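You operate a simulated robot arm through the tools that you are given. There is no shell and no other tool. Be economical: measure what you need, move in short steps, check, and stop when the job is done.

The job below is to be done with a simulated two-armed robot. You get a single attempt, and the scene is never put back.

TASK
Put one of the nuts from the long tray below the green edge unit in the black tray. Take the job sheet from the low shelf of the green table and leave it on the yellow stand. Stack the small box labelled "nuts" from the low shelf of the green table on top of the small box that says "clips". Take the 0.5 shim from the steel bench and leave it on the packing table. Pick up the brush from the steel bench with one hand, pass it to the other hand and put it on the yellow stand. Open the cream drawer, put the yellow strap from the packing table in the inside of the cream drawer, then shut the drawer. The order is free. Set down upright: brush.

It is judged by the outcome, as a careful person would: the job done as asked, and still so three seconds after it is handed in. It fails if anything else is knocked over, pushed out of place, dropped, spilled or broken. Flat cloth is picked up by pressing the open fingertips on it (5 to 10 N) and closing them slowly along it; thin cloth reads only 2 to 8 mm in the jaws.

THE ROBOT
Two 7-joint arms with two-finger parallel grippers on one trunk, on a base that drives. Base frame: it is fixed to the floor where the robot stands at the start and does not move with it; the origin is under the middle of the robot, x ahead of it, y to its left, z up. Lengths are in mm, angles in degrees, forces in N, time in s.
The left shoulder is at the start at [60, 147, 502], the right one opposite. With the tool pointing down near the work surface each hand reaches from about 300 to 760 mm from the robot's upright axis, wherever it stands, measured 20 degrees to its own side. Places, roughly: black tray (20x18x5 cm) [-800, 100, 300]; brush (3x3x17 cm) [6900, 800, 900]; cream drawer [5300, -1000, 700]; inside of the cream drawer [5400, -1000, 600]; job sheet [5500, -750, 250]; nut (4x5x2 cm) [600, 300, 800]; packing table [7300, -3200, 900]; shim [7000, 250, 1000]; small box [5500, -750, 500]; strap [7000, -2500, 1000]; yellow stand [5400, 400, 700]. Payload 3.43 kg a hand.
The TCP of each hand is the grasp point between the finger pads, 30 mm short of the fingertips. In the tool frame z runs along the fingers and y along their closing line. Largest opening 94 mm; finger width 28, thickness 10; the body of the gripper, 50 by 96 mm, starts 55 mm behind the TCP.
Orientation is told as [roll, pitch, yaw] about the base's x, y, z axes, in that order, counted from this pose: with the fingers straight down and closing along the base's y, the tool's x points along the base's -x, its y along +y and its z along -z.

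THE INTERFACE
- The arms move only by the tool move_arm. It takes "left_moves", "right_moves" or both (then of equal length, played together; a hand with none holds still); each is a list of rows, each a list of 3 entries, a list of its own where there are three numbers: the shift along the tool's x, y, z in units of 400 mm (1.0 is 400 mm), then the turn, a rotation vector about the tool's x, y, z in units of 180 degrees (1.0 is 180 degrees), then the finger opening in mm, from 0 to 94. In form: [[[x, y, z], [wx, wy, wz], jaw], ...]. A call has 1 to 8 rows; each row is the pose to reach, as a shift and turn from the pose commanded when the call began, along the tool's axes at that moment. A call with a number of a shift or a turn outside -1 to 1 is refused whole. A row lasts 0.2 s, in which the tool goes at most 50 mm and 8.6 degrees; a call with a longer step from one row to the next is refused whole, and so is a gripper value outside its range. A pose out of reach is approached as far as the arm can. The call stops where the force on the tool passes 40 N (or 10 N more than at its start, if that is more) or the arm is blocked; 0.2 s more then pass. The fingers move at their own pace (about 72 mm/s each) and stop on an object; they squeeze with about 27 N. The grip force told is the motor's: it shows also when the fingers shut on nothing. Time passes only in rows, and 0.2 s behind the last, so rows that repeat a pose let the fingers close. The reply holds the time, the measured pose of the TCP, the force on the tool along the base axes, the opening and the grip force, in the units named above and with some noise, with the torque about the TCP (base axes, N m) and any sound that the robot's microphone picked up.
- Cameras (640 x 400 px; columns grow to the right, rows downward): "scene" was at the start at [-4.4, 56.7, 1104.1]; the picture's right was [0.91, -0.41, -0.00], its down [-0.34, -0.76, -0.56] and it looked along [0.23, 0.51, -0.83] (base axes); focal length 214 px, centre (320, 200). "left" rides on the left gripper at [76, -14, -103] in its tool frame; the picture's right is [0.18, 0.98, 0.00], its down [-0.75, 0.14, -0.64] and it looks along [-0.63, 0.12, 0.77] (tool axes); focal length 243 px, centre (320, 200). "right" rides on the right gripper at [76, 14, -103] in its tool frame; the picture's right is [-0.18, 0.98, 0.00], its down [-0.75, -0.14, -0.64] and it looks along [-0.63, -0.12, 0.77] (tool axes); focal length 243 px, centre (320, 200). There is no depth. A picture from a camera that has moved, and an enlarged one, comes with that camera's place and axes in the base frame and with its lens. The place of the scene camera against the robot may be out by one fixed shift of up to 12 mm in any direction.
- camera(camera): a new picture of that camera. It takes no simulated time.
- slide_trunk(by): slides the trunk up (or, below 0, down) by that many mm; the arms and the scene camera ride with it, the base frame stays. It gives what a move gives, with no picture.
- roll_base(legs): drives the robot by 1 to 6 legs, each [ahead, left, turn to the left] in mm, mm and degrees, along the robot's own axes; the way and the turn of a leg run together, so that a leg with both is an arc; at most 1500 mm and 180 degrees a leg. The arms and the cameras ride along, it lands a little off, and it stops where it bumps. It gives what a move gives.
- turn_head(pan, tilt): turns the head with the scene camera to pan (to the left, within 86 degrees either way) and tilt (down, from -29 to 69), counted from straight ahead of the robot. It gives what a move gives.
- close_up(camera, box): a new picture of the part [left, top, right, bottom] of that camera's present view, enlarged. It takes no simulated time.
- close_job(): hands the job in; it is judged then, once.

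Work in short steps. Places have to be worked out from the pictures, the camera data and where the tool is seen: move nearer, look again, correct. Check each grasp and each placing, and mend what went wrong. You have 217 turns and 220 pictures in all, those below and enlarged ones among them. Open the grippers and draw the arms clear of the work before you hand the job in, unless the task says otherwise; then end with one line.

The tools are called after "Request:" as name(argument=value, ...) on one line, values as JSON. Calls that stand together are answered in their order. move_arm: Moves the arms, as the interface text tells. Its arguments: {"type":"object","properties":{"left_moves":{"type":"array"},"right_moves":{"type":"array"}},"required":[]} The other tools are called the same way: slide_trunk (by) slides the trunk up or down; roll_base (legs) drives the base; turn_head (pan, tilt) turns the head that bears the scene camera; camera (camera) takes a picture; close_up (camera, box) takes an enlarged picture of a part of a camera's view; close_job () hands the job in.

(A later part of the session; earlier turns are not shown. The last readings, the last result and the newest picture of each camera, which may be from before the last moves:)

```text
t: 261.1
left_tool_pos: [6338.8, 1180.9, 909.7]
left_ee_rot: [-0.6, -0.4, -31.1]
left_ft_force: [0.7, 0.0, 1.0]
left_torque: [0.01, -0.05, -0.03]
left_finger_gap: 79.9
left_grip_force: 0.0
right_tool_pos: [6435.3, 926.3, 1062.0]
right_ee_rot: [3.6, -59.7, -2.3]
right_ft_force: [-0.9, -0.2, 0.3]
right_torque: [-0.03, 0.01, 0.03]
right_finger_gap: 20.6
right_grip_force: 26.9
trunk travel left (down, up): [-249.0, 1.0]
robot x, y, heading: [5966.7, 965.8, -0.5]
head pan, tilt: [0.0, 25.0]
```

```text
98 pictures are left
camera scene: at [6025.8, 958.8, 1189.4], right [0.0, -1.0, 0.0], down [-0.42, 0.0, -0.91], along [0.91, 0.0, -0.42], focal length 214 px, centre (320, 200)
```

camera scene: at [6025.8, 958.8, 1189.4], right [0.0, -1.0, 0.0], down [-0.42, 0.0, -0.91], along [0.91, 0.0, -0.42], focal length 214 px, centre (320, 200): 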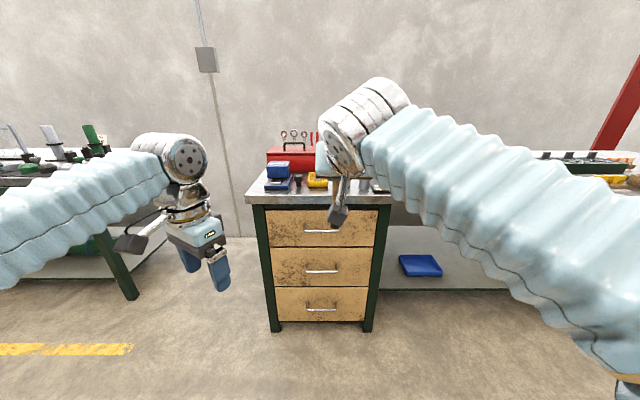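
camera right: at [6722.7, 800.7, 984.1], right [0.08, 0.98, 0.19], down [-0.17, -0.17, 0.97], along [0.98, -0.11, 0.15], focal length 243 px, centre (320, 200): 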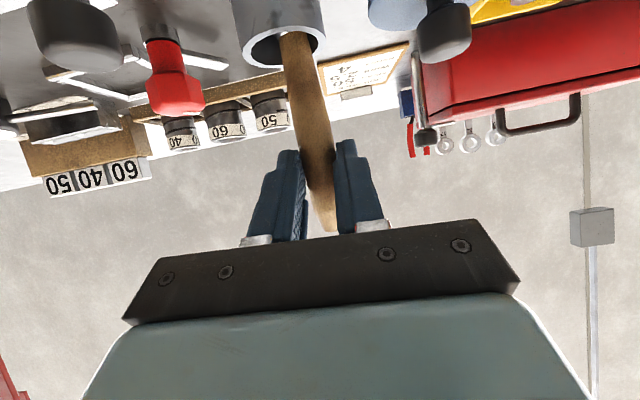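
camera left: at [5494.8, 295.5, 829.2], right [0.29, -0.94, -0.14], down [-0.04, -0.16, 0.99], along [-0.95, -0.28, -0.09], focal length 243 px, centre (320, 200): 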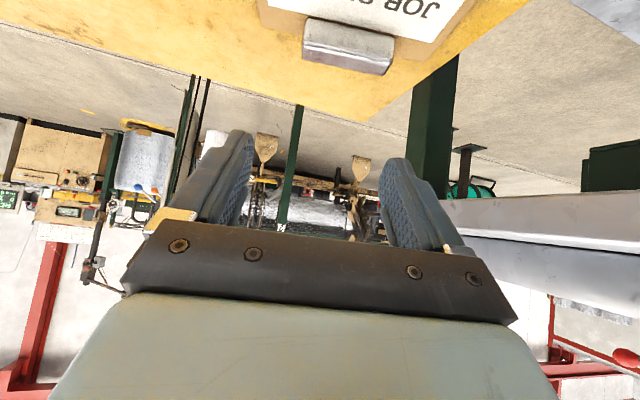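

I yaw the left hand to face right (−75°), then tilt it toward the brush.

Request:
move_arm(left_moves=[[[-0.035, -0.018, -0.02], [0, 0, 0.041], 80], [[-0.07, -0.036, -0.04], [0, 0, 0.082], 80], [[-0.105, -0.054, -0.06], [0, 0, 0.123], 80], [[-0.14, -0.072, -0.08], [0, 0, 0.164], 80], [[-0.175, -0.09, -0.1], [0, 0, 0.205], 80], [[-0.21, -0.108, -0.125], [0, 0, 0.245], 80]])

Request:
move_arm(left_moves=[[[0, 0, -0.03], [0, -0.042, 0], 80], [[0, 0, -0.06], [0, -0.084, 0], 80], [[0, 0, -0.09], [0, -0.126, 0], 80], [[0, 0, -0.12], [0, -0.168, 0], 80], [[0, 0, -0.15], [0, -0.21, 0], 80], [[0, 0, -0.17], [0, -0.252, 0], 80], [[0, 0, -0.18], [0, -0.294, 0], 80], [[0, 0, -0.18], [0, -0.333, 0], 80]])

Request:
camera(camera="left")

Request:
camera(camera="scene")

```text
t: 262.4
left_tool_pos: [6388.3, 1098.8, 961.8]
left_ee_rot: [0.0, -0.8, -75.5]
left_ft_force: [0.4, 0.6, -0.1]
left_torque: [-0.02, -0.02, 0.0]
left_finger_gap: 80.2
left_grip_force: 0.0
right_tool_pos: [6435.7, 928.1, 1062.2]
right_ee_rot: [3.5, -59.6, -2.2]
right_ft_force: [0.7, -0.2, -1.1]
right_torque: [-0.02, 0.03, 0.02]
right_finger_gap: 20.3
right_grip_force: 27.3
trunk travel left (down, up): [-249.0, 1.0]
robot x, y, heading: [5967.9, 968.4, -0.2]
head pan, tilt: [0.0, 25.0]
```

```text
t: 264.2
left_tool_pos: [6389.5, 1099.3, 1032.5]
left_ee_rot: [0.0, -60.8, -75.1]
left_ft_force: [0.1, 0.7, 0.3]
left_torque: [0.03, 0.0, 0.0]
left_finger_gap: 79.7
left_grip_force: 0.0
right_tool_pos: [6434.9, 927.5, 1061.2]
right_ee_rot: [3.6, -59.6, -2.4]
right_ft_force: [1.0, -0.3, -0.3]
right_torque: [0.0, 0.0, -0.02]
right_finger_gap: 20.5
right_grip_force: 26.7
trunk travel left (down, up): [-249.0, 1.0]
robot x, y, heading: [5967.8, 971.1, -0.2]
head pan, tilt: [0.0, 25.0]
```

```text
97 pictures are left
camera left: at [6342.3, 1219.2, 1015.8], right [0.93, 0.34, -0.16], down [0.09, 0.22, 0.97], along [0.36, -0.91, 0.18], focal length 243 px, centre (320, 200)
```

left: 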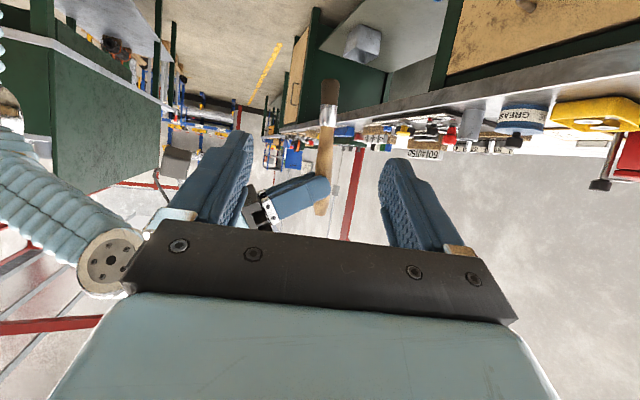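

```text
96 pictures are left
camera scene: at [6025.8, 958.8, 1189.4], right [0.0, -1.0, 0.0], down [-0.42, 0.0, -0.91], along [0.91, 0.0, -0.42], focal length 214 px, centre (320, 200)
```

scene: 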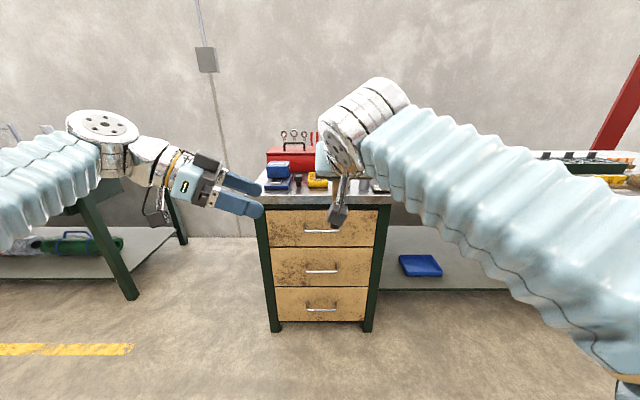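

The left camera shows the brush clearly: bottom ≈(6445, 928, 930), top z≈1090, nearly upright. I approach with the left hand to the ferrule at z≈975, stopping short first.

Request:
move_arm(left_moves=[[[-0.04, 0.02, 0.09], [0, 0, 0], 80], [[-0.08, 0.04, 0.18], [0, 0, 0], 70], [[-0.092, 0.04, 0.28], [0, 0, 0], 66]])

Request:
camera(camera="left")

Request:
camera(camera="right")

```text
t: 265.1
left_tool_pos: [6434.6, 994.1, 1011.5]
left_ee_rot: [-0.1, -60.7, -75.2]
left_ft_force: [0.3, 1.6, -0.5]
left_torque: [0.02, 0.01, -0.02]
left_finger_gap: 66.0
left_grip_force: 0.0
right_tool_pos: [6434.0, 927.7, 1062.2]
right_ee_rot: [3.6, -59.6, -2.2]
right_ft_force: [-0.6, 1.0, -0.8]
right_torque: [0.0, 0.01, -0.02]
right_finger_gap: 20.5
right_grip_force: 27.0
trunk travel left (down, up): [-249.0, 1.0]
robot x, y, heading: [5966.4, 964.3, -0.3]
head pan, tilt: [0.0, 25.0]
```

```text
95 pictures are left
camera left: at [6387.9, 1112.2, 993.8], right [0.93, 0.34, -0.16], down [0.09, 0.22, 0.97], along [0.36, -0.91, 0.18], focal length 243 px, centre (320, 200)
```

left: 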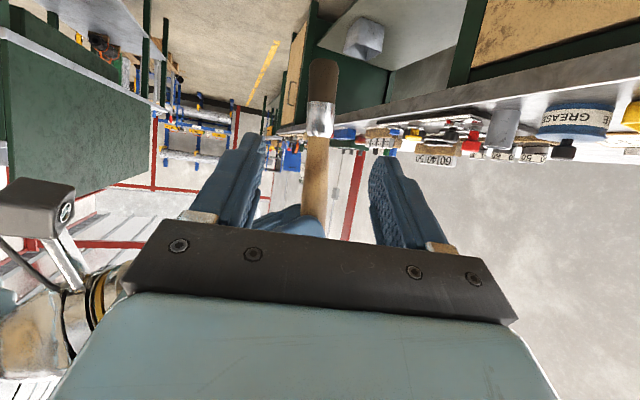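

```text
94 pictures are left
camera right: at [6308.3, 940.7, 1047.5], right [0.08, 0.98, 0.19], down [-0.17, -0.17, 0.97], along [0.98, -0.11, 0.15], focal length 243 px, centre (320, 200)
```

right: 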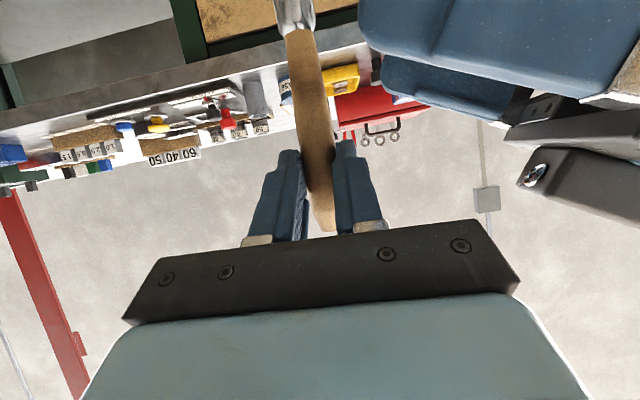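

The ferrule is straight ahead of the left fingers, below the right fingertips. I advance 76 mm and close the left hand.

Request:
move_arm(left_moves=[[[0.002, -0.001, 0.08], [0, 0, 0], 66], [[0.005, -0.002, 0.15], [0, 0, 0], 66], [[0.007, -0.003, 0.19], [0, 0, 0], 66], [[0.007, -0.003, 0.19], [0, 0, 0], 50], [[0.007, -0.003, 0.19], [0, 0, 0], 30], [[0.007, -0.003, 0.19], [0, 0, 0], 15], [[0.007, -0.003, 0.19], [0, 0, 0], 10]])

Request:
camera(camera="left")

Request:
camera(camera="right")

```text
t: 266.6
left_tool_pos: [6450.2, 928.9, 969.4]
left_ee_rot: [0.0, -60.7, -75.1]
left_ft_force: [3.9, -0.2, 0.8]
left_torque: [-0.05, 0.47, 0.0]
left_finger_gap: 23.7
left_grip_force: 27.2
right_tool_pos: [6434.3, 927.8, 1061.4]
right_ee_rot: [3.6, -59.6, -2.2]
right_ft_force: [-3.6, 0.4, -2.3]
right_torque: [0.05, -0.17, 0.04]
right_finger_gap: 20.5
right_grip_force: 27.2
trunk travel left (down, up): [-249.0, 1.0]
robot x, y, heading: [5970.0, 967.6, -0.1]
head pan, tilt: [0.0, 25.0]
```

```text
93 pictures are left
camera left: at [6403.0, 1048.9, 953.3], right [0.93, 0.34, -0.16], down [0.09, 0.22, 0.97], along [0.36, -0.91, 0.18], focal length 243 px, centre (320, 200)
```

left: 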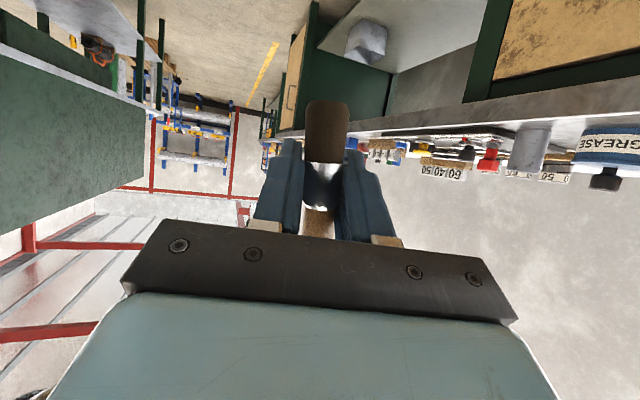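

```text
92 pictures are left
camera right: at [6308.3, 940.6, 1047.5], right [0.08, 0.98, 0.19], down [-0.17, -0.17, 0.97], along [0.98, -0.11, 0.15], focal length 243 px, centre (320, 200)
```

right: 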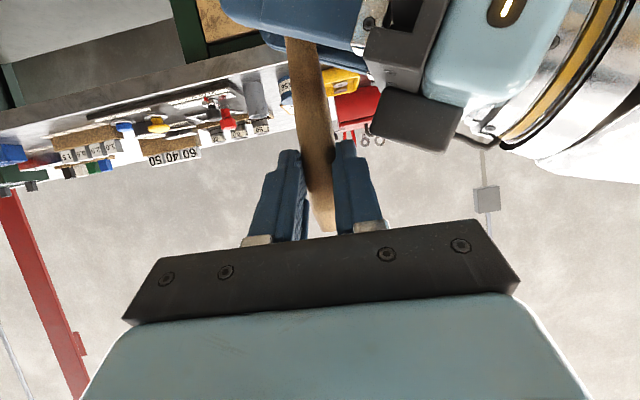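

The left hand holds the ferrule (23.7 mm, 27 N). I open the right hand modestly and retreat along its fingers.

Request:
move_arm(right_moves=[[[0, 0, 0], [0, 0, 0], 35], [[0, 0, 0], [0, 0, 0], 50], [[0, 0, 0], [0, 0, 0], 50], [[0, 0, -0.08], [0, 0, 0], 50], [[0, 0, -0.18], [0, 0, 0], 50], [[0, 0, -0.28], [0, 0, 0], 50], [[0, -0.08, -0.36], [0, 0, 0], 50], [[0, -0.18, -0.4], [0, 0, 0], 50]])

Request:
camera(camera="right")

Request:
camera(camera="scene")

```text
t: 268.4
left_tool_pos: [6450.7, 929.4, 970.7]
left_ee_rot: [0.1, -60.7, -75.2]
left_ft_force: [0.9, 0.3, -0.2]
left_torque: [-0.02, 0.02, -0.01]
left_finger_gap: 23.1
left_grip_force: 27.0
right_tool_pos: [6298.1, 851.0, 1138.9]
right_ee_rot: [3.6, -59.6, -2.4]
right_ft_force: [-0.3, 0.4, 0.0]
right_torque: [0.01, 0.02, -0.05]
right_finger_gap: 50.0
right_grip_force: 0.1
trunk travel left (down, up): [-249.0, 1.0]
robot x, y, heading: [5965.7, 965.2, -0.3]
head pan, tilt: [0.0, 25.0]
```

```text
91 pictures are left
camera right: at [6172.5, 864.0, 1125.5], right [0.08, 0.98, 0.19], down [-0.17, -0.17, 0.97], along [0.98, -0.11, 0.15], focal length 243 px, centre (320, 200)
```

right: 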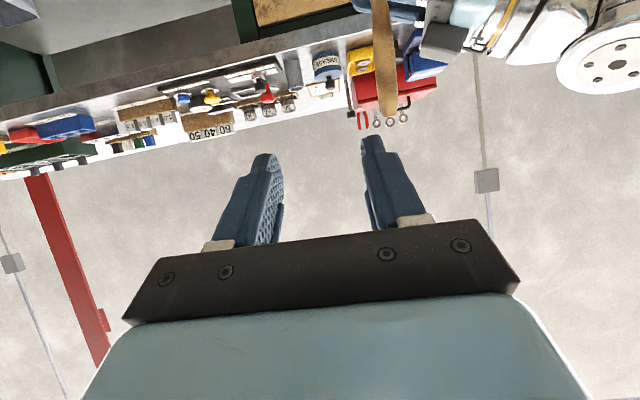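

```text
90 pictures are left
camera scene: at [6025.7, 959.0, 1189.4], right [0.0, -1.0, 0.0], down [-0.42, 0.0, -0.91], along [0.91, 0.0, -0.42], focal length 214 px, centre (320, 200)
```

scene: 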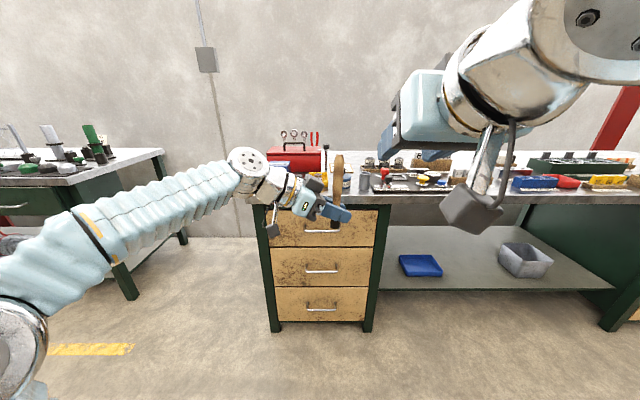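

Handover done. I check how upright the brush is held.

Request:
close_up(camera="scene", box=[280, 140, 390, 250])

Request:
close_up(camera="left", box=[240, 80, 400, 240])

Request:
close_up(camera="right", box=[320, 0, 480, 140])

```text
3.64 times, centred on (335, 195) of scene
camera zoom: at [6025.7, 959.0, 1189.4], right [0.0, -1.0, 0.0], down [-0.42, 0.0, -0.91], along [0.91, 0.0, -0.42], focal length 780 px, centre (266, 218)
```

zoom: 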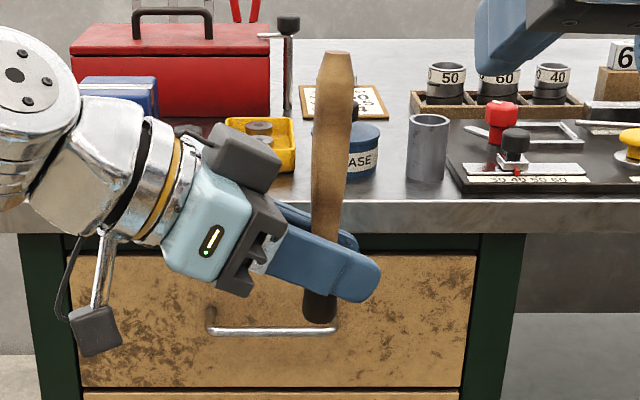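

```text
2.50 times, centred on (320, 160) of left
camera zoom: at [6402.9, 1048.9, 953.4], right [0.93, 0.34, -0.16], down [0.09, 0.22, 0.97], along [0.36, -0.91, 0.18], focal length 606 px, centre (320, 300)
```

zoom: 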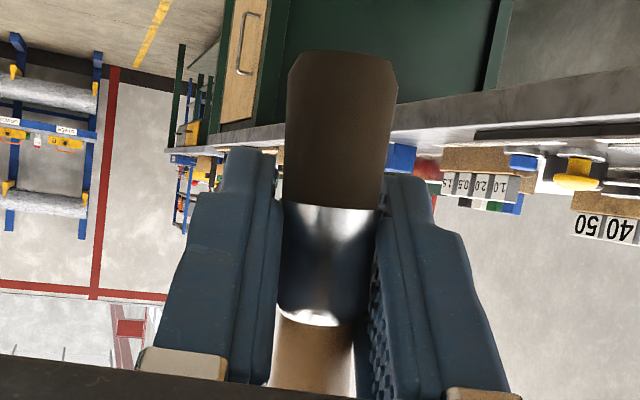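

```text
2.86 times, centred on (400, 70) of right
camera zoom: at [6172.5, 864.0, 1125.5], right [0.08, 0.98, 0.19], down [-0.17, -0.17, 0.97], along [0.98, -0.11, 0.15], focal length 693 px, centre (91, 571)
```

zoom: 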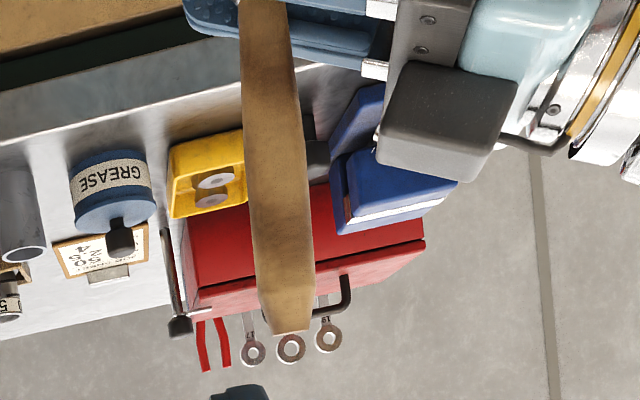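

The brush leans about 5° forward and 3° to the right; I correct it with a small wrist turn and move the right hand aside, then turn the base to face the stand from its +y side.

Request:
move_arm(left_moves=[[[0, 0, 0], [-0.0055, -0.0116, 0.01], 10], [[0, 0, 0], [-0.011, -0.0232, 0.0197], 10], [[0, 0, 0], [-0.011, -0.0232, 0.0197], 10]], right_moves=[[[0, -0.1, 0], [0, 0, 0], 50], [[0, -0.2, 0], [0, 0, 0], 50], [[0, -0.3, 0], [0, 0, 0], 50]])

Request:
roll_base(legs=[[0, 0, -89.7], [0, -420, 0]])

Request:
turn_head(pan=-5, tilt=35)

Request:
camera(camera="scene")

Request:
camera(camera="left")

```text
t: 269.2
left_tool_pos: [6448.7, 930.8, 968.9]
left_ee_rot: [9.6, -64.6, -83.6]
left_ft_force: [-0.2, -0.3, 0.2]
left_torque: [0.01, 0.01, -0.01]
left_finger_gap: 23.1
left_grip_force: 26.5
right_tool_pos: [6301.1, 730.3, 1136.7]
right_ee_rot: [3.4, -59.7, -2.1]
right_ft_force: [1.1, -0.4, -0.7]
right_torque: [0.0, 0.0, 0.0]
right_finger_gap: 50.1
right_grip_force: 0.1
trunk travel left (down, up): [-249.0, 1.0]
robot x, y, heading: [5971.3, 966.6, -0.3]
head pan, tilt: [0.0, 25.0]
```

```text
t: 275.7
left_tool_pos: [5503.5, 490.5, 970.0]
left_ee_rot: [9.5, -64.6, -174.3]
left_ft_force: [-0.9, 0.1, -0.2]
left_torque: [-0.03, 0.0, 0.01]
left_finger_gap: 22.4
left_grip_force: 26.8
right_tool_pos: [5304.3, 638.2, 1135.7]
right_ee_rot: [3.6, -59.5, -92.9]
right_ft_force: [0.6, 0.0, 0.0]
right_torque: [-0.02, -0.01, 0.0]
right_finger_gap: 49.8
right_grip_force: 0.0
trunk travel left (down, up): [-249.0, 1.0]
robot x, y, heading: [5548.5, 971.5, -91.0]
head pan, tilt: [0.0, 25.0]
```

```text
t: 276.4
left_tool_pos: [5503.2, 489.1, 970.0]
left_ee_rot: [9.5, -64.7, -174.3]
left_ft_force: [-0.8, -0.6, 0.2]
left_torque: [-0.01, -0.01, 0.0]
left_finger_gap: 22.0
left_grip_force: 26.4
right_tool_pos: [5305.2, 638.8, 1135.2]
right_ee_rot: [3.7, -59.7, -92.9]
right_ft_force: [-0.8, 0.4, -0.5]
right_torque: [-0.01, 0.03, 0.01]
right_finger_gap: 50.0
right_grip_force: 0.1
trunk travel left (down, up): [-249.0, 1.0]
robot x, y, heading: [5543.5, 974.2, -91.0]
head pan, tilt: [-5.0, 35.0]
```

```text
86 pictures are left
camera scene: at [5532.9, 905.7, 1173.7], right [-0.99, 0.1, 0.0], down [0.06, 0.57, -0.82], along [-0.08, -0.82, -0.57], focal length 214 px, centre (320, 200)
```

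scene: 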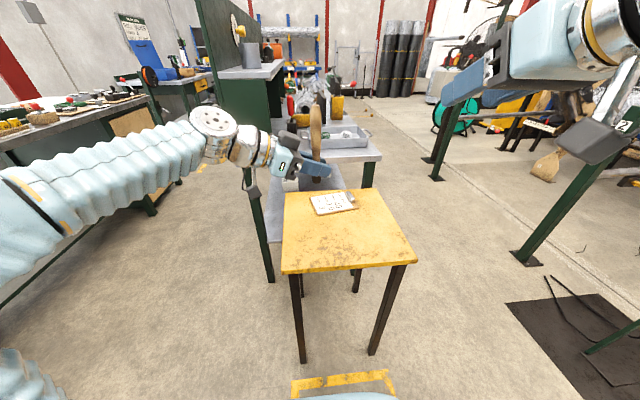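

```text
85 pictures are left
camera left: at [5619.9, 532.7, 943.3], right [0.32, -0.94, -0.1], down [0.27, -0.01, 0.96], along [-0.91, -0.33, 0.25], focal length 243 px, centre (320, 200)
```

left: 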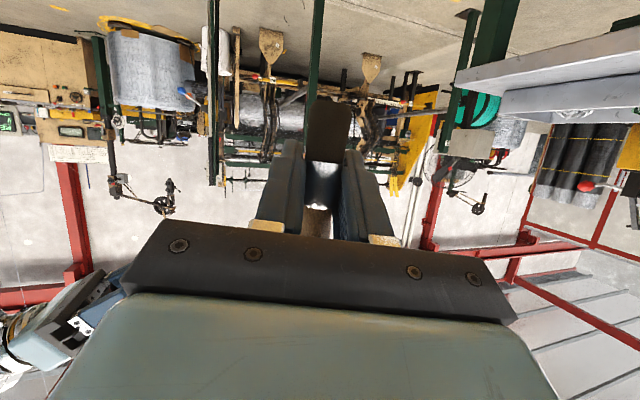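

Request:
close_up(camera="scene", box=[260, 90, 360, 200])

Request:
close_up(camera="left", box=[240, 80, 400, 240])

```text
3.64 times, centred on (310, 145) of scene
camera zoom: at [5532.9, 905.7, 1173.7], right [-0.99, 0.1, 0.0], down [0.06, 0.57, -0.82], along [-0.08, -0.82, -0.57], focal length 780 px, centre (356, 400)
```

zoom: 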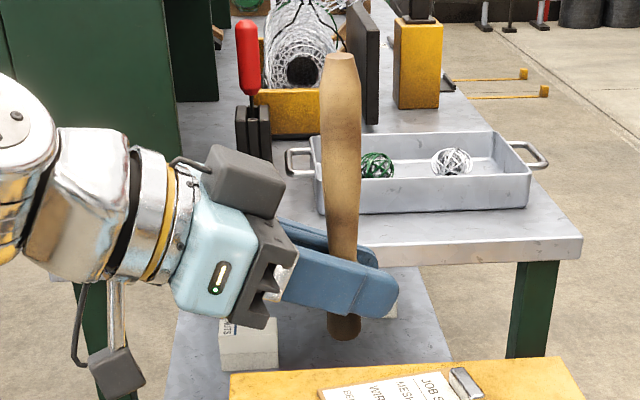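

```text
2.50 times, centred on (320, 160) of left
camera zoom: at [5619.9, 532.7, 943.3], right [0.32, -0.94, -0.1], down [0.27, -0.01, 0.96], along [-0.91, -0.33, 0.25], focal length 606 px, centre (320, 300)
```

zoom: 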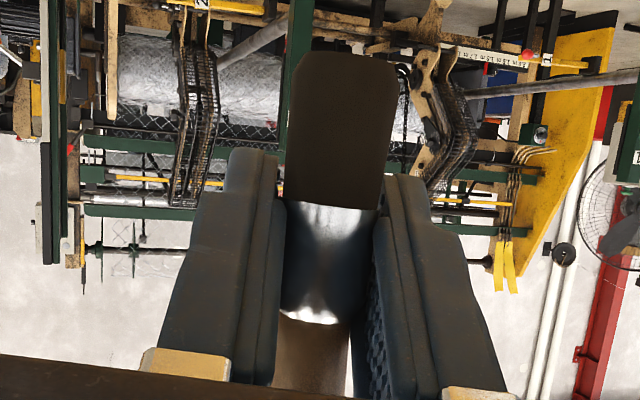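

The brush is now upright in both views. I lower it 200 mm above the target spot (5522, 455) on the stand.

Request:
move_arm(left_moves=[[[0.093, 0.0126, 0.038], [0, 0, 0], 10], [[0.186, 0.025, 0.076], [0, 0, 0], 10], [[0.278, 0.038, 0.114], [0, 0, 0], 10], [[0.371, 0.05, 0.152], [0, 0, 0], 10], [[0.464, 0.063, 0.19], [0, 0, 0], 10]])

Request:
camera(camera="scene")

Request:
camera(camera="left")

```text
t: 277.6
left_tool_pos: [5521.9, 455.9, 771.9]
left_ee_rot: [9.7, -64.5, -174.4]
left_ft_force: [0.1, 0.8, 0.0]
left_torque: [-0.04, -0.07, 0.04]
left_finger_gap: 21.7
left_grip_force: 27.1
right_tool_pos: [5305.0, 638.1, 1135.4]
right_ee_rot: [3.5, -59.6, -93.0]
right_ft_force: [0.0, 0.6, -0.2]
right_torque: [0.0, -0.03, -0.03]
right_finger_gap: 50.2
right_grip_force: 0.1
trunk travel left (down, up): [-249.0, 1.0]
robot x, y, heading: [5547.7, 969.2, -90.9]
head pan, tilt: [-5.0, 35.0]
```

```text
82 pictures are left
camera scene: at [5532.9, 905.8, 1173.7], right [-0.99, 0.1, 0.0], down [0.06, 0.57, -0.82], along [-0.08, -0.81, -0.57], focal length 214 px, centre (320, 200)
```

scene: 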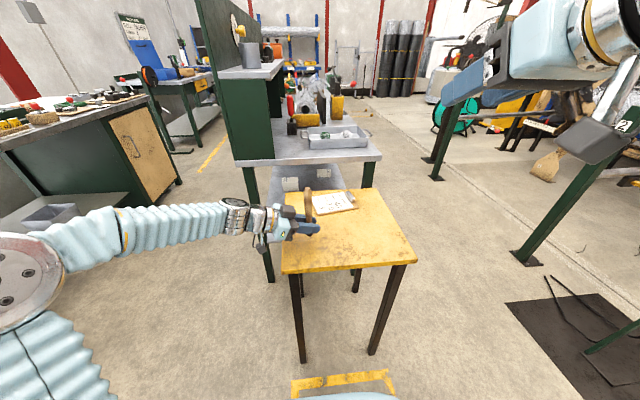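

```text
81 pictures are left
camera left: at [5639.7, 498.3, 744.3], right [0.32, -0.94, -0.1], down [0.27, -0.01, 0.96], along [-0.91, -0.33, 0.25], focal length 243 px, centre (320, 200)
```

left: 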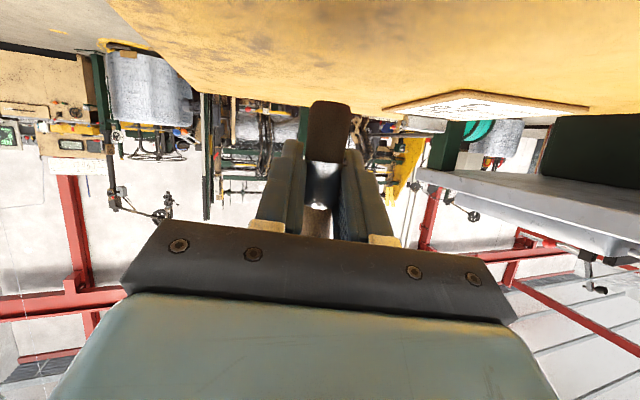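

I lower 30 mm, then in 2 mm steps until it touches.

Request:
move_arm(left_moves=[[[0.0336, -0.0025, 0.0158], [0, 0, 0], 10], [[0.0672, -0.005, 0.0315], [0, 0, 0], 10], [[0.0717, -0.0053, 0.0336], [0, 0, 0], 10], [[0.0762, -0.0056, 0.0357], [0, 0, 0], 10], [[0.0807, -0.0059, 0.0378], [0, 0, 0], 10], [[0.0852, -0.0062, 0.0399], [0, 0, 0], 10], [[0.0897, -0.0065, 0.042], [0, 0, 0], 10]])

Request:
close_up(camera="left", box=[220, 60, 420, 200])

Request:
close_up(camera="scene", box=[240, 170, 360, 270])

```text
t: 278.9
left_tool_pos: [5520.2, 454.7, 740.9]
left_ee_rot: [10.5, -64.9, -175.2]
left_ft_force: [1.0, 0.6, 15.6]
left_torque: [0.13, -0.07, 0.0]
left_finger_gap: 21.5
left_grip_force: 27.0
right_tool_pos: [5306.1, 639.6, 1135.5]
right_ee_rot: [3.6, -59.7, -92.9]
right_ft_force: [0.2, 0.7, 1.1]
right_torque: [-0.02, 0.01, -0.05]
right_finger_gap: 50.0
right_grip_force: 0.1
trunk travel left (down, up): [-249.0, 1.0]
robot x, y, heading: [5546.6, 975.3, -90.7]
head pan, tilt: [-5.0, 35.0]
stopped in row 6 (left hand): the force on the tool passed its limit at 43 N (the readings are from after the stop); the commanded pose is now the measured one
```

```text
2.86 times, centred on (320, 130) of left
camera zoom: at [5638.1, 496.8, 713.0], right [0.32, -0.94, -0.09], down [0.28, 0.0, 0.96], along [-0.91, -0.33, 0.26], focal length 693 px, centre (320, 400)
```

zoom: 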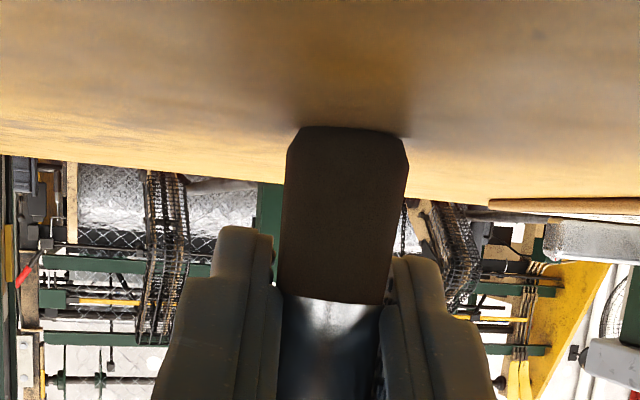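

```text
4.00 times, centred on (300, 220) of scene
camera zoom: at [5533.1, 906.8, 1173.4], right [-0.99, 0.1, 0.0], down [0.06, 0.57, -0.82], along [-0.08, -0.82, -0.57], focal length 858 px, centre (400, 120)
```

zoom: 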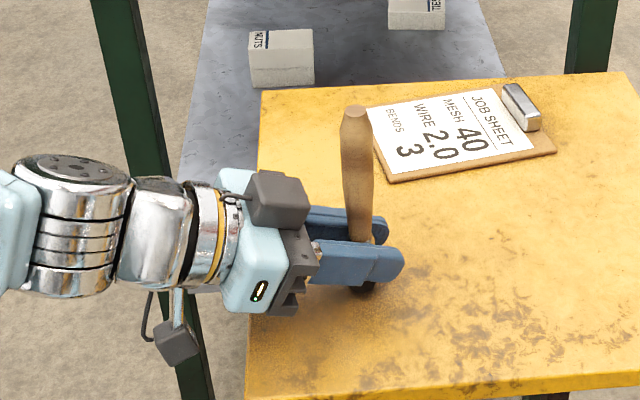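

The brush stands on the stand. I relieve 1 mm, open gently, and wait before withdrawing along the fingers.

Request:
move_arm(left_moves=[[[-0.002, 0, -0.001], [0, 0, 0], 16], [[-0.002, 0, -0.001], [0, 0, 0], 26], [[-0.002, 0, -0.001], [0, 0, 0], 40], [[-0.002, 0, -0.001], [0, 0, 0], 56], [[-0.002, 0, -0.001], [0, 0, 0], 60]])

Request:
camera(camera="left")

Request:
close_up(camera="scene", box=[240, 170, 360, 270])

```text
t: 280.1
left_tool_pos: [5520.4, 453.5, 740.7]
left_ee_rot: [10.1, -64.8, -174.9]
left_ft_force: [0.7, 0.1, 0.6]
left_torque: [0.04, -0.02, -0.01]
left_finger_gap: 60.2
left_grip_force: 0.1
right_tool_pos: [5305.1, 639.0, 1134.9]
right_ee_rot: [3.5, -59.6, -92.9]
right_ft_force: [0.3, -0.4, -0.4]
right_torque: [0.0, 0.01, -0.01]
right_finger_gap: 50.0
right_grip_force: 0.1
trunk travel left (down, up): [-249.0, 1.0]
robot x, y, heading: [5545.5, 970.4, -90.9]
head pan, tilt: [-5.0, 35.0]
```

```text
78 pictures are left
camera left: at [5638.6, 496.5, 711.9], right [0.32, -0.94, -0.09], down [0.27, 0.0, 0.96], along [-0.91, -0.33, 0.26], focal length 243 px, centre (320, 200)
```

left: 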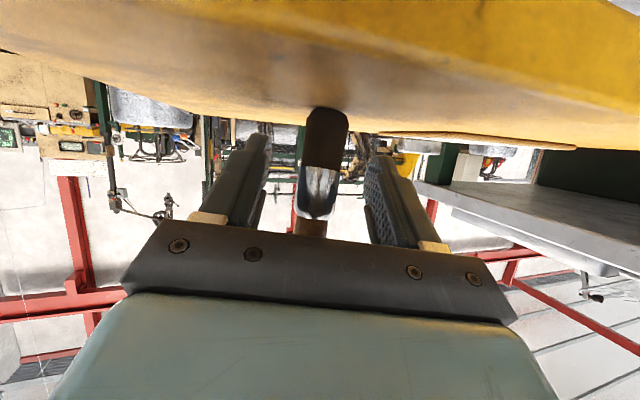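

```text
4.00 times, centred on (300, 220) of scene
camera zoom: at [5533.0, 905.7, 1173.6], right [-0.99, 0.1, 0.0], down [0.06, 0.57, -0.82], along [-0.08, -0.81, -0.57], focal length 858 px, centre (400, 120)
```

zoom: 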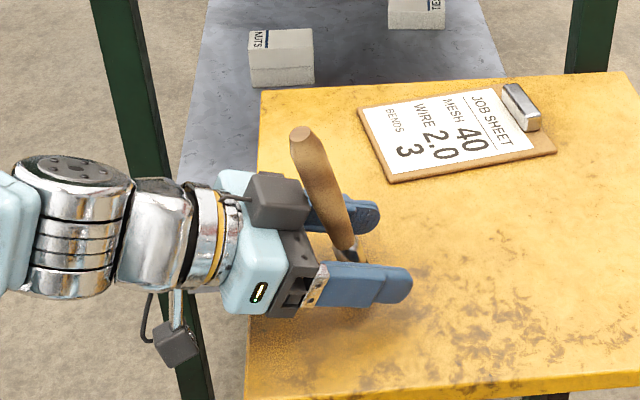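

The brush tipped back toward the palm on release (now resting on the hand), so it needs a gentler set‑down. I re-grip it first.

Request:
move_arm(left_moves=[[[0, 0, 0], [0, 0, 0], 45], [[0, 0, 0], [0, 0, 0], 30], [[0, 0, 0], [0, 0, 0], 15], [[0, 0, 0], [0, 0, 0], 10], [[0, 0, 0], [0, 0, 0], 10]])

Request:
close_up(camera="left", box=[220, 80, 420, 240])

Request:
close_up(camera="scene", box=[240, 170, 360, 270])

```text
t: 281.3
left_tool_pos: [5520.8, 454.1, 740.1]
left_ee_rot: [10.1, -64.8, -174.9]
left_ft_force: [0.1, 0.2, -0.1]
left_torque: [0.01, 0.0, 0.03]
left_finger_gap: 24.0
left_grip_force: 27.4
right_tool_pos: [5305.3, 638.8, 1135.7]
right_ee_rot: [3.7, -59.6, -92.9]
right_ft_force: [0.7, 0.6, -0.5]
right_torque: [-0.01, 0.02, 0.02]
right_finger_gap: 50.1
right_grip_force: 0.0
trunk travel left (down, up): [-249.0, 1.0]
robot x, y, heading: [5542.9, 970.4, -90.7]
head pan, tilt: [-5.0, 35.0]
```

```text
2.50 times, centred on (320, 160) of left
camera zoom: at [5638.6, 496.5, 711.9], right [0.32, -0.94, -0.09], down [0.27, 0.0, 0.96], along [-0.91, -0.33, 0.26], focal length 606 px, centre (320, 300)
```

zoom: 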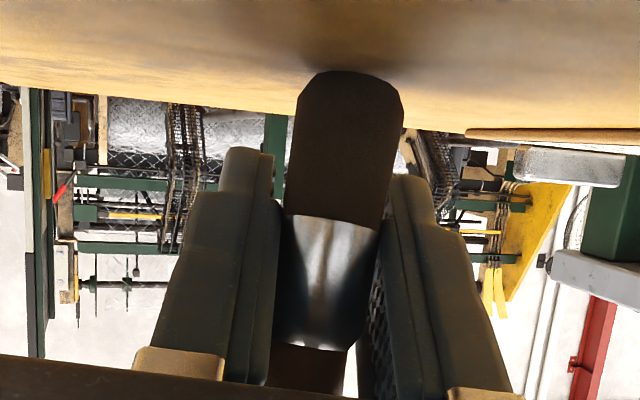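

```text
4.00 times, centred on (300, 220) of scene
camera zoom: at [5533.0, 905.7, 1173.7], right [-0.99, 0.1, 0.0], down [0.06, 0.57, -0.82], along [-0.08, -0.81, -0.57], focal length 858 px, centre (400, 120)
```

zoom: 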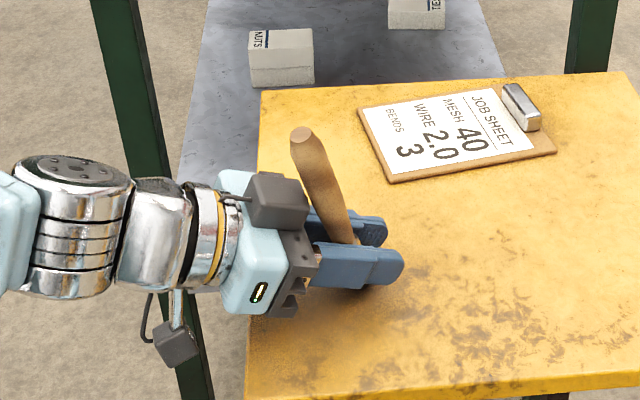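

Measured lean: about 10° toward the palm and 6° in +y. I lift 15 mm and rotate the hand to bring the brush upright.

Request:
move_arm(left_moves=[[[-0.034, 0.003, -0.0155], [0, 0, 0], 10], [[-0.034, 0.003, -0.0155], [0.0057, 0.031, -0.0065], 10], [[-0.034, 0.003, -0.0155], [0.0113, 0.0627, -0.0131], 10], [[-0.034, 0.003, -0.0155], [0.0113, 0.0627, -0.0131], 10]])

Request:
close_up(camera="left", box=[220, 80, 420, 240])

Request:
close_up(camera="scene", box=[240, 170, 360, 270])

```text
t: 282.3
left_tool_pos: [5521.8, 453.5, 754.0]
left_ee_rot: [2.0, -53.7, -167.9]
left_ft_force: [-0.6, -0.6, -0.9]
left_torque: [0.0, 0.01, -0.02]
left_finger_gap: 24.2
left_grip_force: 27.1
right_tool_pos: [5306.1, 639.2, 1135.5]
right_ee_rot: [3.7, -59.6, -92.9]
right_ft_force: [0.0, -0.6, 0.1]
right_torque: [0.0, -0.01, 0.0]
right_finger_gap: 50.1
right_grip_force: 0.0
trunk travel left (down, up): [-249.0, 1.0]
robot x, y, heading: [5545.7, 969.1, -90.7]
head pan, tilt: [-5.0, 35.0]
```

```text
2.50 times, centred on (320, 160) of left
camera zoom: at [5641.7, 498.0, 753.7], right [0.34, -0.93, -0.13], down [0.1, -0.1, 0.99], along [-0.93, -0.35, 0.06], focal length 606 px, centre (320, 300)
```

zoom: 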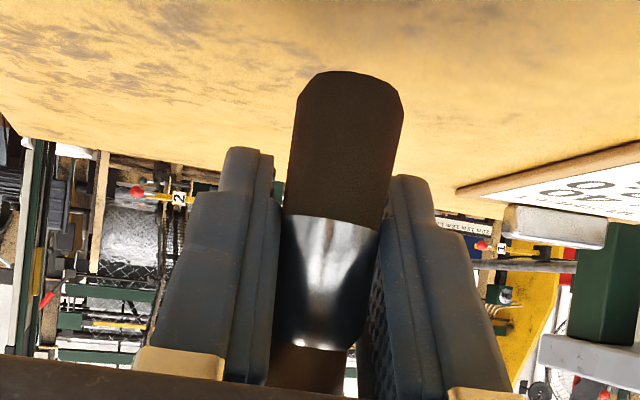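

```text
4.00 times, centred on (300, 220) of scene
camera zoom: at [5532.9, 905.7, 1173.6], right [-0.99, 0.1, 0.0], down [0.06, 0.57, -0.82], along [-0.08, -0.81, -0.57], focal length 858 px, centre (400, 120)
```

zoom: 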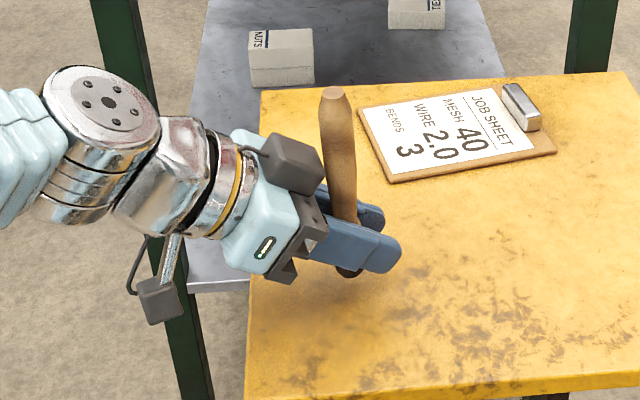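

Only ~2° remains; I correct that and lower 10 mm, then approach in small steps watching the force.

Request:
move_arm(left_moves=[[[0.01, 0, 0.007], [0.0005, 0.0115, -0.0003], 10], [[0.02, -0.0005, 0.0147], [0.0005, 0.0115, -0.0003], 10], [[0.02, -0.0005, 0.0147], [0.0005, 0.0115, -0.0003], 10]])

Request:
close_up(camera="left", box=[220, 80, 420, 240])

Request:
close_up(camera="scene", box=[270, 180, 350, 260])

```text
t: 283.1
left_tool_pos: [5520.9, 453.0, 746.1]
left_ee_rot: [1.7, -51.7, -167.6]
left_ft_force: [-0.1, 0.2, -0.9]
left_torque: [0.01, -0.01, -0.02]
left_finger_gap: 24.1
left_grip_force: 26.6
right_tool_pos: [5304.3, 639.2, 1135.5]
right_ee_rot: [3.6, -59.6, -92.9]
right_ft_force: [0.4, 0.2, -0.3]
right_torque: [0.05, -0.01, 0.0]
right_finger_gap: 50.0
right_grip_force: 0.1
trunk travel left (down, up): [-249.0, 1.0]
robot x, y, heading: [5545.7, 970.2, -90.8]
head pan, tilt: [-5.0, 35.0]
```

```text
2.50 times, centred on (320, 160) of left
camera zoom: at [5640.9, 497.4, 748.3], right [0.34, -0.93, -0.12], down [0.07, -0.11, 0.99], along [-0.94, -0.35, 0.02], focal length 606 px, centre (320, 300)
```

zoom: 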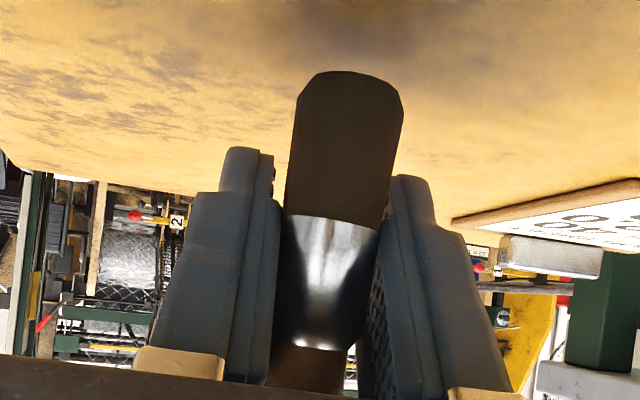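

```text
5.00 times, centred on (310, 220) of scene
camera zoom: at [5533.0, 905.7, 1173.6], right [-0.99, 0.1, 0.0], down [0.06, 0.57, -0.82], along [-0.08, -0.81, -0.57], focal length 1072 px, centre (370, 100)
```

zoom: 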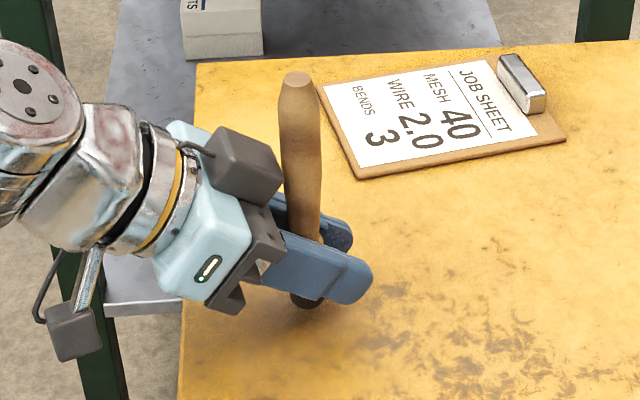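

Now it is vertical in all views (<1°). I lower in 1.5 mm steps and read the force.

Request:
move_arm(left_moves=[[[0.003, 0, 0.0023], [0.0025, -0.0004, -0.0032], 10], [[0.006, 0, 0.0046], [0.0025, -0.0004, -0.0032], 10], [[0.006, 0, 0.0046], [0.0025, -0.0004, -0.0032], 10]])

```text
t: 283.9
left_tool_pos: [5520.9, 453.9, 741.4]
left_ee_rot: [0.5, -51.9, -166.7]
left_ft_force: [-0.4, -0.1, -0.9]
left_torque: [0.02, 0.02, 0.01]
left_finger_gap: 23.9
left_grip_force: 26.4
right_tool_pos: [5304.9, 638.8, 1135.6]
right_ee_rot: [3.5, -59.6, -92.8]
right_ft_force: [-0.7, 0.2, 0.2]
right_torque: [-0.01, 0.02, -0.03]
right_finger_gap: 50.1
right_grip_force: 0.1
trunk travel left (down, up): [-249.0, 1.0]
robot x, y, heading: [5546.7, 969.1, -90.9]
head pan, tilt: [-5.0, 35.0]
```

Request:
move_arm(left_moves=[[[0.002, 0, 0.0015], [0, 0, 0], 10], [[0.004, 0, 0.003], [0, 0, 0], 10], [[0.004, 0, 0.003], [0, 0, 0], 10]])

```text
t: 284.7
left_tool_pos: [5520.4, 453.0, 739.5]
left_ee_rot: [0.6, -51.8, -166.7]
left_ft_force: [-0.9, 0.2, -0.8]
left_torque: [0.04, 0.0, -0.02]
left_finger_gap: 24.0
left_grip_force: 27.0
right_tool_pos: [5305.2, 638.9, 1135.5]
right_ee_rot: [3.5, -59.7, -92.8]
right_ft_force: [-1.5, -0.5, 0.5]
right_torque: [-0.02, 0.0, 0.0]
right_finger_gap: 50.0
right_grip_force: 0.1
trunk travel left (down, up): [-249.0, 1.0]
robot x, y, heading: [5544.5, 971.3, -91.0]
head pan, tilt: [-5.0, 35.0]
```

Request:
move_arm(left_moves=[[[0.002, 0, 0.0015], [0, 0, 0], 10], [[0.004, 0, 0.003], [0, 0, 0], 10], [[0.004, 0, 0.003], [0, 0, 0], 10]])

Request:
close_up(camera="left", box=[220, 60, 420, 200])

```text
t: 285.5
left_tool_pos: [5520.7, 452.4, 737.3]
left_ee_rot: [0.7, -51.9, -166.7]
left_ft_force: [0.1, 0.6, 0.1]
left_torque: [0.01, 0.01, 0.0]
left_finger_gap: 24.0
left_grip_force: 27.3
right_tool_pos: [5305.7, 638.7, 1135.4]
right_ee_rot: [3.6, -59.5, -92.9]
right_ft_force: [-0.3, 0.0, -0.7]
right_torque: [0.02, 0.01, 0.01]
right_finger_gap: 50.0
right_grip_force: 0.0
trunk travel left (down, up): [-249.0, 1.0]
robot x, y, heading: [5545.4, 971.3, -90.8]
head pan, tilt: [-5.0, 35.0]
```

```text
2.86 times, centred on (320, 130) of left
camera zoom: at [5641.2, 497.5, 740.6], right [0.34, -0.93, -0.14], down [0.07, -0.12, 0.99], along [-0.94, -0.35, 0.02], focal length 693 px, centre (320, 400)
```

zoom: 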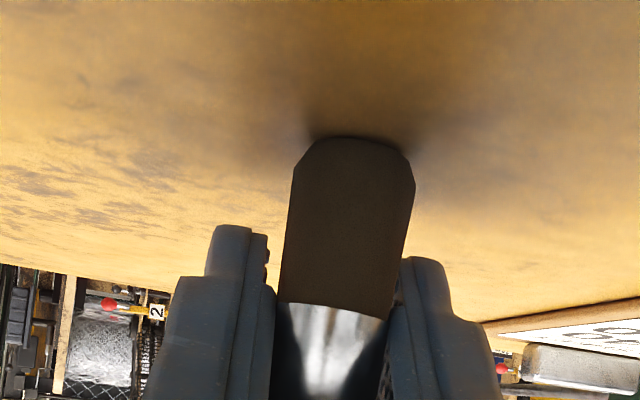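

Request:
move_arm(left_moves=[[[0.001, 0, 0.0007], [0, 0, 0], 10], [[0.002, 0, 0.0015], [0, 0, 0], 10], [[0.003, 0, 0.0022], [0, 0, 0], 10], [[0.003, 0, 0.0022], [0, 0, 0], 10]])

```text
t: 286.5
left_tool_pos: [5521.1, 453.0, 737.4]
left_ee_rot: [0.7, -51.7, -166.8]
left_ft_force: [0.4, 0.1, 2.1]
left_torque: [0.05, -0.04, -0.01]
left_finger_gap: 24.1
left_grip_force: 27.2
right_tool_pos: [5304.6, 639.3, 1135.3]
right_ee_rot: [3.6, -59.6, -92.9]
right_ft_force: [0.3, -1.0, 0.1]
right_torque: [0.01, 0.01, 0.03]
right_finger_gap: 50.0
right_grip_force: 0.0
trunk travel left (down, up): [-249.0, 1.0]
robot x, y, heading: [5544.4, 968.3, -90.8]
head pan, tilt: [-5.0, 35.0]
```

Light contact (2 N). Now I open very slowly.

Request:
move_arm(left_moves=[[[0, 0, 0], [0, 0, 0], 24], [[0, 0, 0], [0, 0, 0], 25], [[0, 0, 0], [0, 0, 0], 26], [[0, 0, 0], [0, 0, 0], 27], [[0, 0, 0], [0, 0, 0], 28]])

Request:
close_up(camera="scene", box=[270, 180, 350, 260])

```text
t: 287.7
left_tool_pos: [5519.9, 453.0, 737.0]
left_ee_rot: [0.7, -51.8, -166.8]
left_ft_force: [-0.7, -0.1, -0.1]
left_torque: [0.0, 0.01, 0.01]
left_finger_gap: 27.9
left_grip_force: 0.1
right_tool_pos: [5305.3, 640.7, 1136.5]
right_ee_rot: [3.6, -59.6, -92.9]
right_ft_force: [0.1, -0.7, -0.2]
right_torque: [-0.02, -0.01, 0.01]
right_finger_gap: 49.9
right_grip_force: 0.1
trunk travel left (down, up): [-249.0, 1.0]
robot x, y, heading: [5545.5, 973.1, -90.8]
head pan, tilt: [-5.0, 35.0]
```

```text
5.00 times, centred on (310, 220) of scene
camera zoom: at [5533.0, 905.7, 1173.6], right [-0.99, 0.1, 0.0], down [0.06, 0.57, -0.82], along [-0.08, -0.81, -0.57], focal length 1072 px, centre (370, 100)
```

zoom: 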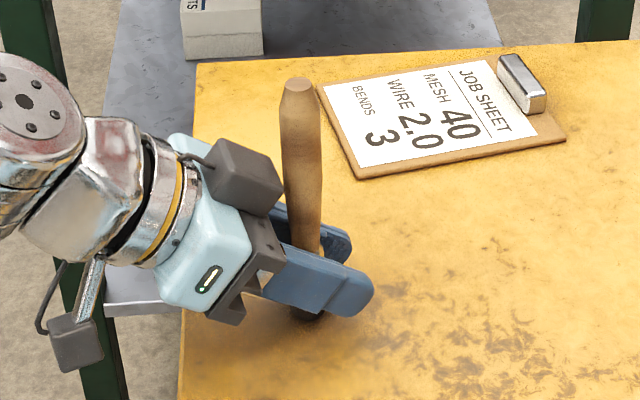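

It stays upright with the grip released. I open further in small steps.

Request:
move_arm(left_moves=[[[0, 0, 0], [0, 0, 0], 30], [[0, 0, 0], [0, 0, 0], 34], [[0, 0, 0], [0, 0, 0], 38], [[0, 0, 0], [0, 0, 0], 44], [[0, 0, 0], [0, 0, 0], 50], [[0, 0, 0], [0, 0, 0], 56], [[0, 0, 0], [0, 0, 0], 56]])

Request:
close_up(camera="scene", box=[270, 180, 350, 260])

Request:
camera(camera="left")

```text
t: 289.3
left_tool_pos: [5521.4, 453.2, 736.8]
left_ee_rot: [0.6, -51.8, -166.8]
left_ft_force: [-0.2, -0.2, 0.0]
left_torque: [-0.01, -0.01, -0.03]
left_finger_gap: 56.3
left_grip_force: 0.0
right_tool_pos: [5305.7, 640.0, 1135.9]
right_ee_rot: [3.6, -59.6, -92.9]
right_ft_force: [-0.5, -0.7, -0.7]
right_torque: [0.01, -0.01, 0.0]
right_finger_gap: 50.0
right_grip_force: 0.0
trunk travel left (down, up): [-249.0, 1.0]
robot x, y, heading: [5548.9, 969.6, -90.6]
head pan, tilt: [-5.0, 35.0]
```

```text
5.00 times, centred on (310, 220) of scene
camera zoom: at [5533.0, 905.7, 1173.6], right [-0.99, 0.1, 0.0], down [0.06, 0.57, -0.82], along [-0.08, -0.81, -0.57], focal length 1072 px, centre (370, 100)
```

zoom: 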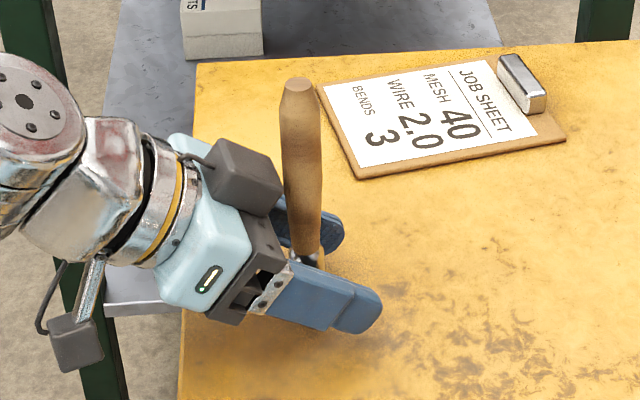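

```text
67 pictures are left
camera left: at [5641.1, 497.4, 739.9], right [0.34, -0.93, -0.14], down [0.07, -0.12, 0.99], along [-0.94, -0.35, 0.02], focal length 243 px, centre (320, 200)
```

left: 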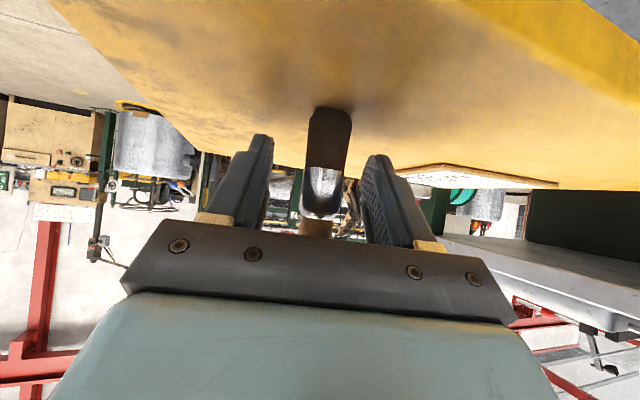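

The brush stands free. I withdraw straight back along the fingers.

Request:
move_arm(left_moves=[[[0, 0, -0.04], [0, 0, 0], 56], [[0, 0, -0.1], [0, 0, 0], 56], [[0, 0, -0.18], [0, 0, 0], 56], [[0, 0, -0.28], [0, 0, 0], 56], [[0, 0, -0.4], [0, 0, 0], 56], [[0, 0, -0.5], [0, 0, 0], 56]])

Request:
camera(camera="scene")

```text
t: 290.7
left_tool_pos: [5671.6, 491.2, 860.6]
left_ee_rot: [0.5, -51.8, -166.7]
left_ft_force: [-0.7, -0.3, -0.4]
left_torque: [0.0, -0.01, 0.01]
left_finger_gap: 55.9
left_grip_force: 0.2
right_tool_pos: [5306.2, 638.9, 1134.6]
right_ee_rot: [3.7, -59.6, -92.9]
right_ft_force: [-0.1, -0.5, -0.3]
right_torque: [0.0, 0.05, 0.0]
right_finger_gap: 49.9
right_grip_force: 0.1
trunk travel left (down, up): [-249.0, 1.0]
robot x, y, heading: [5545.6, 974.2, -91.0]
head pan, tilt: [-5.0, 35.0]
```

```text
66 pictures are left
camera scene: at [5532.9, 905.6, 1173.6], right [-0.99, 0.1, 0.0], down [0.06, 0.57, -0.82], along [-0.08, -0.81, -0.57], focal length 214 px, centre (320, 200)
```

scene: 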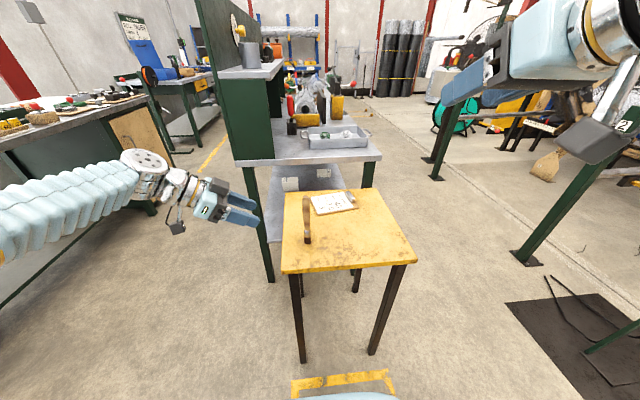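

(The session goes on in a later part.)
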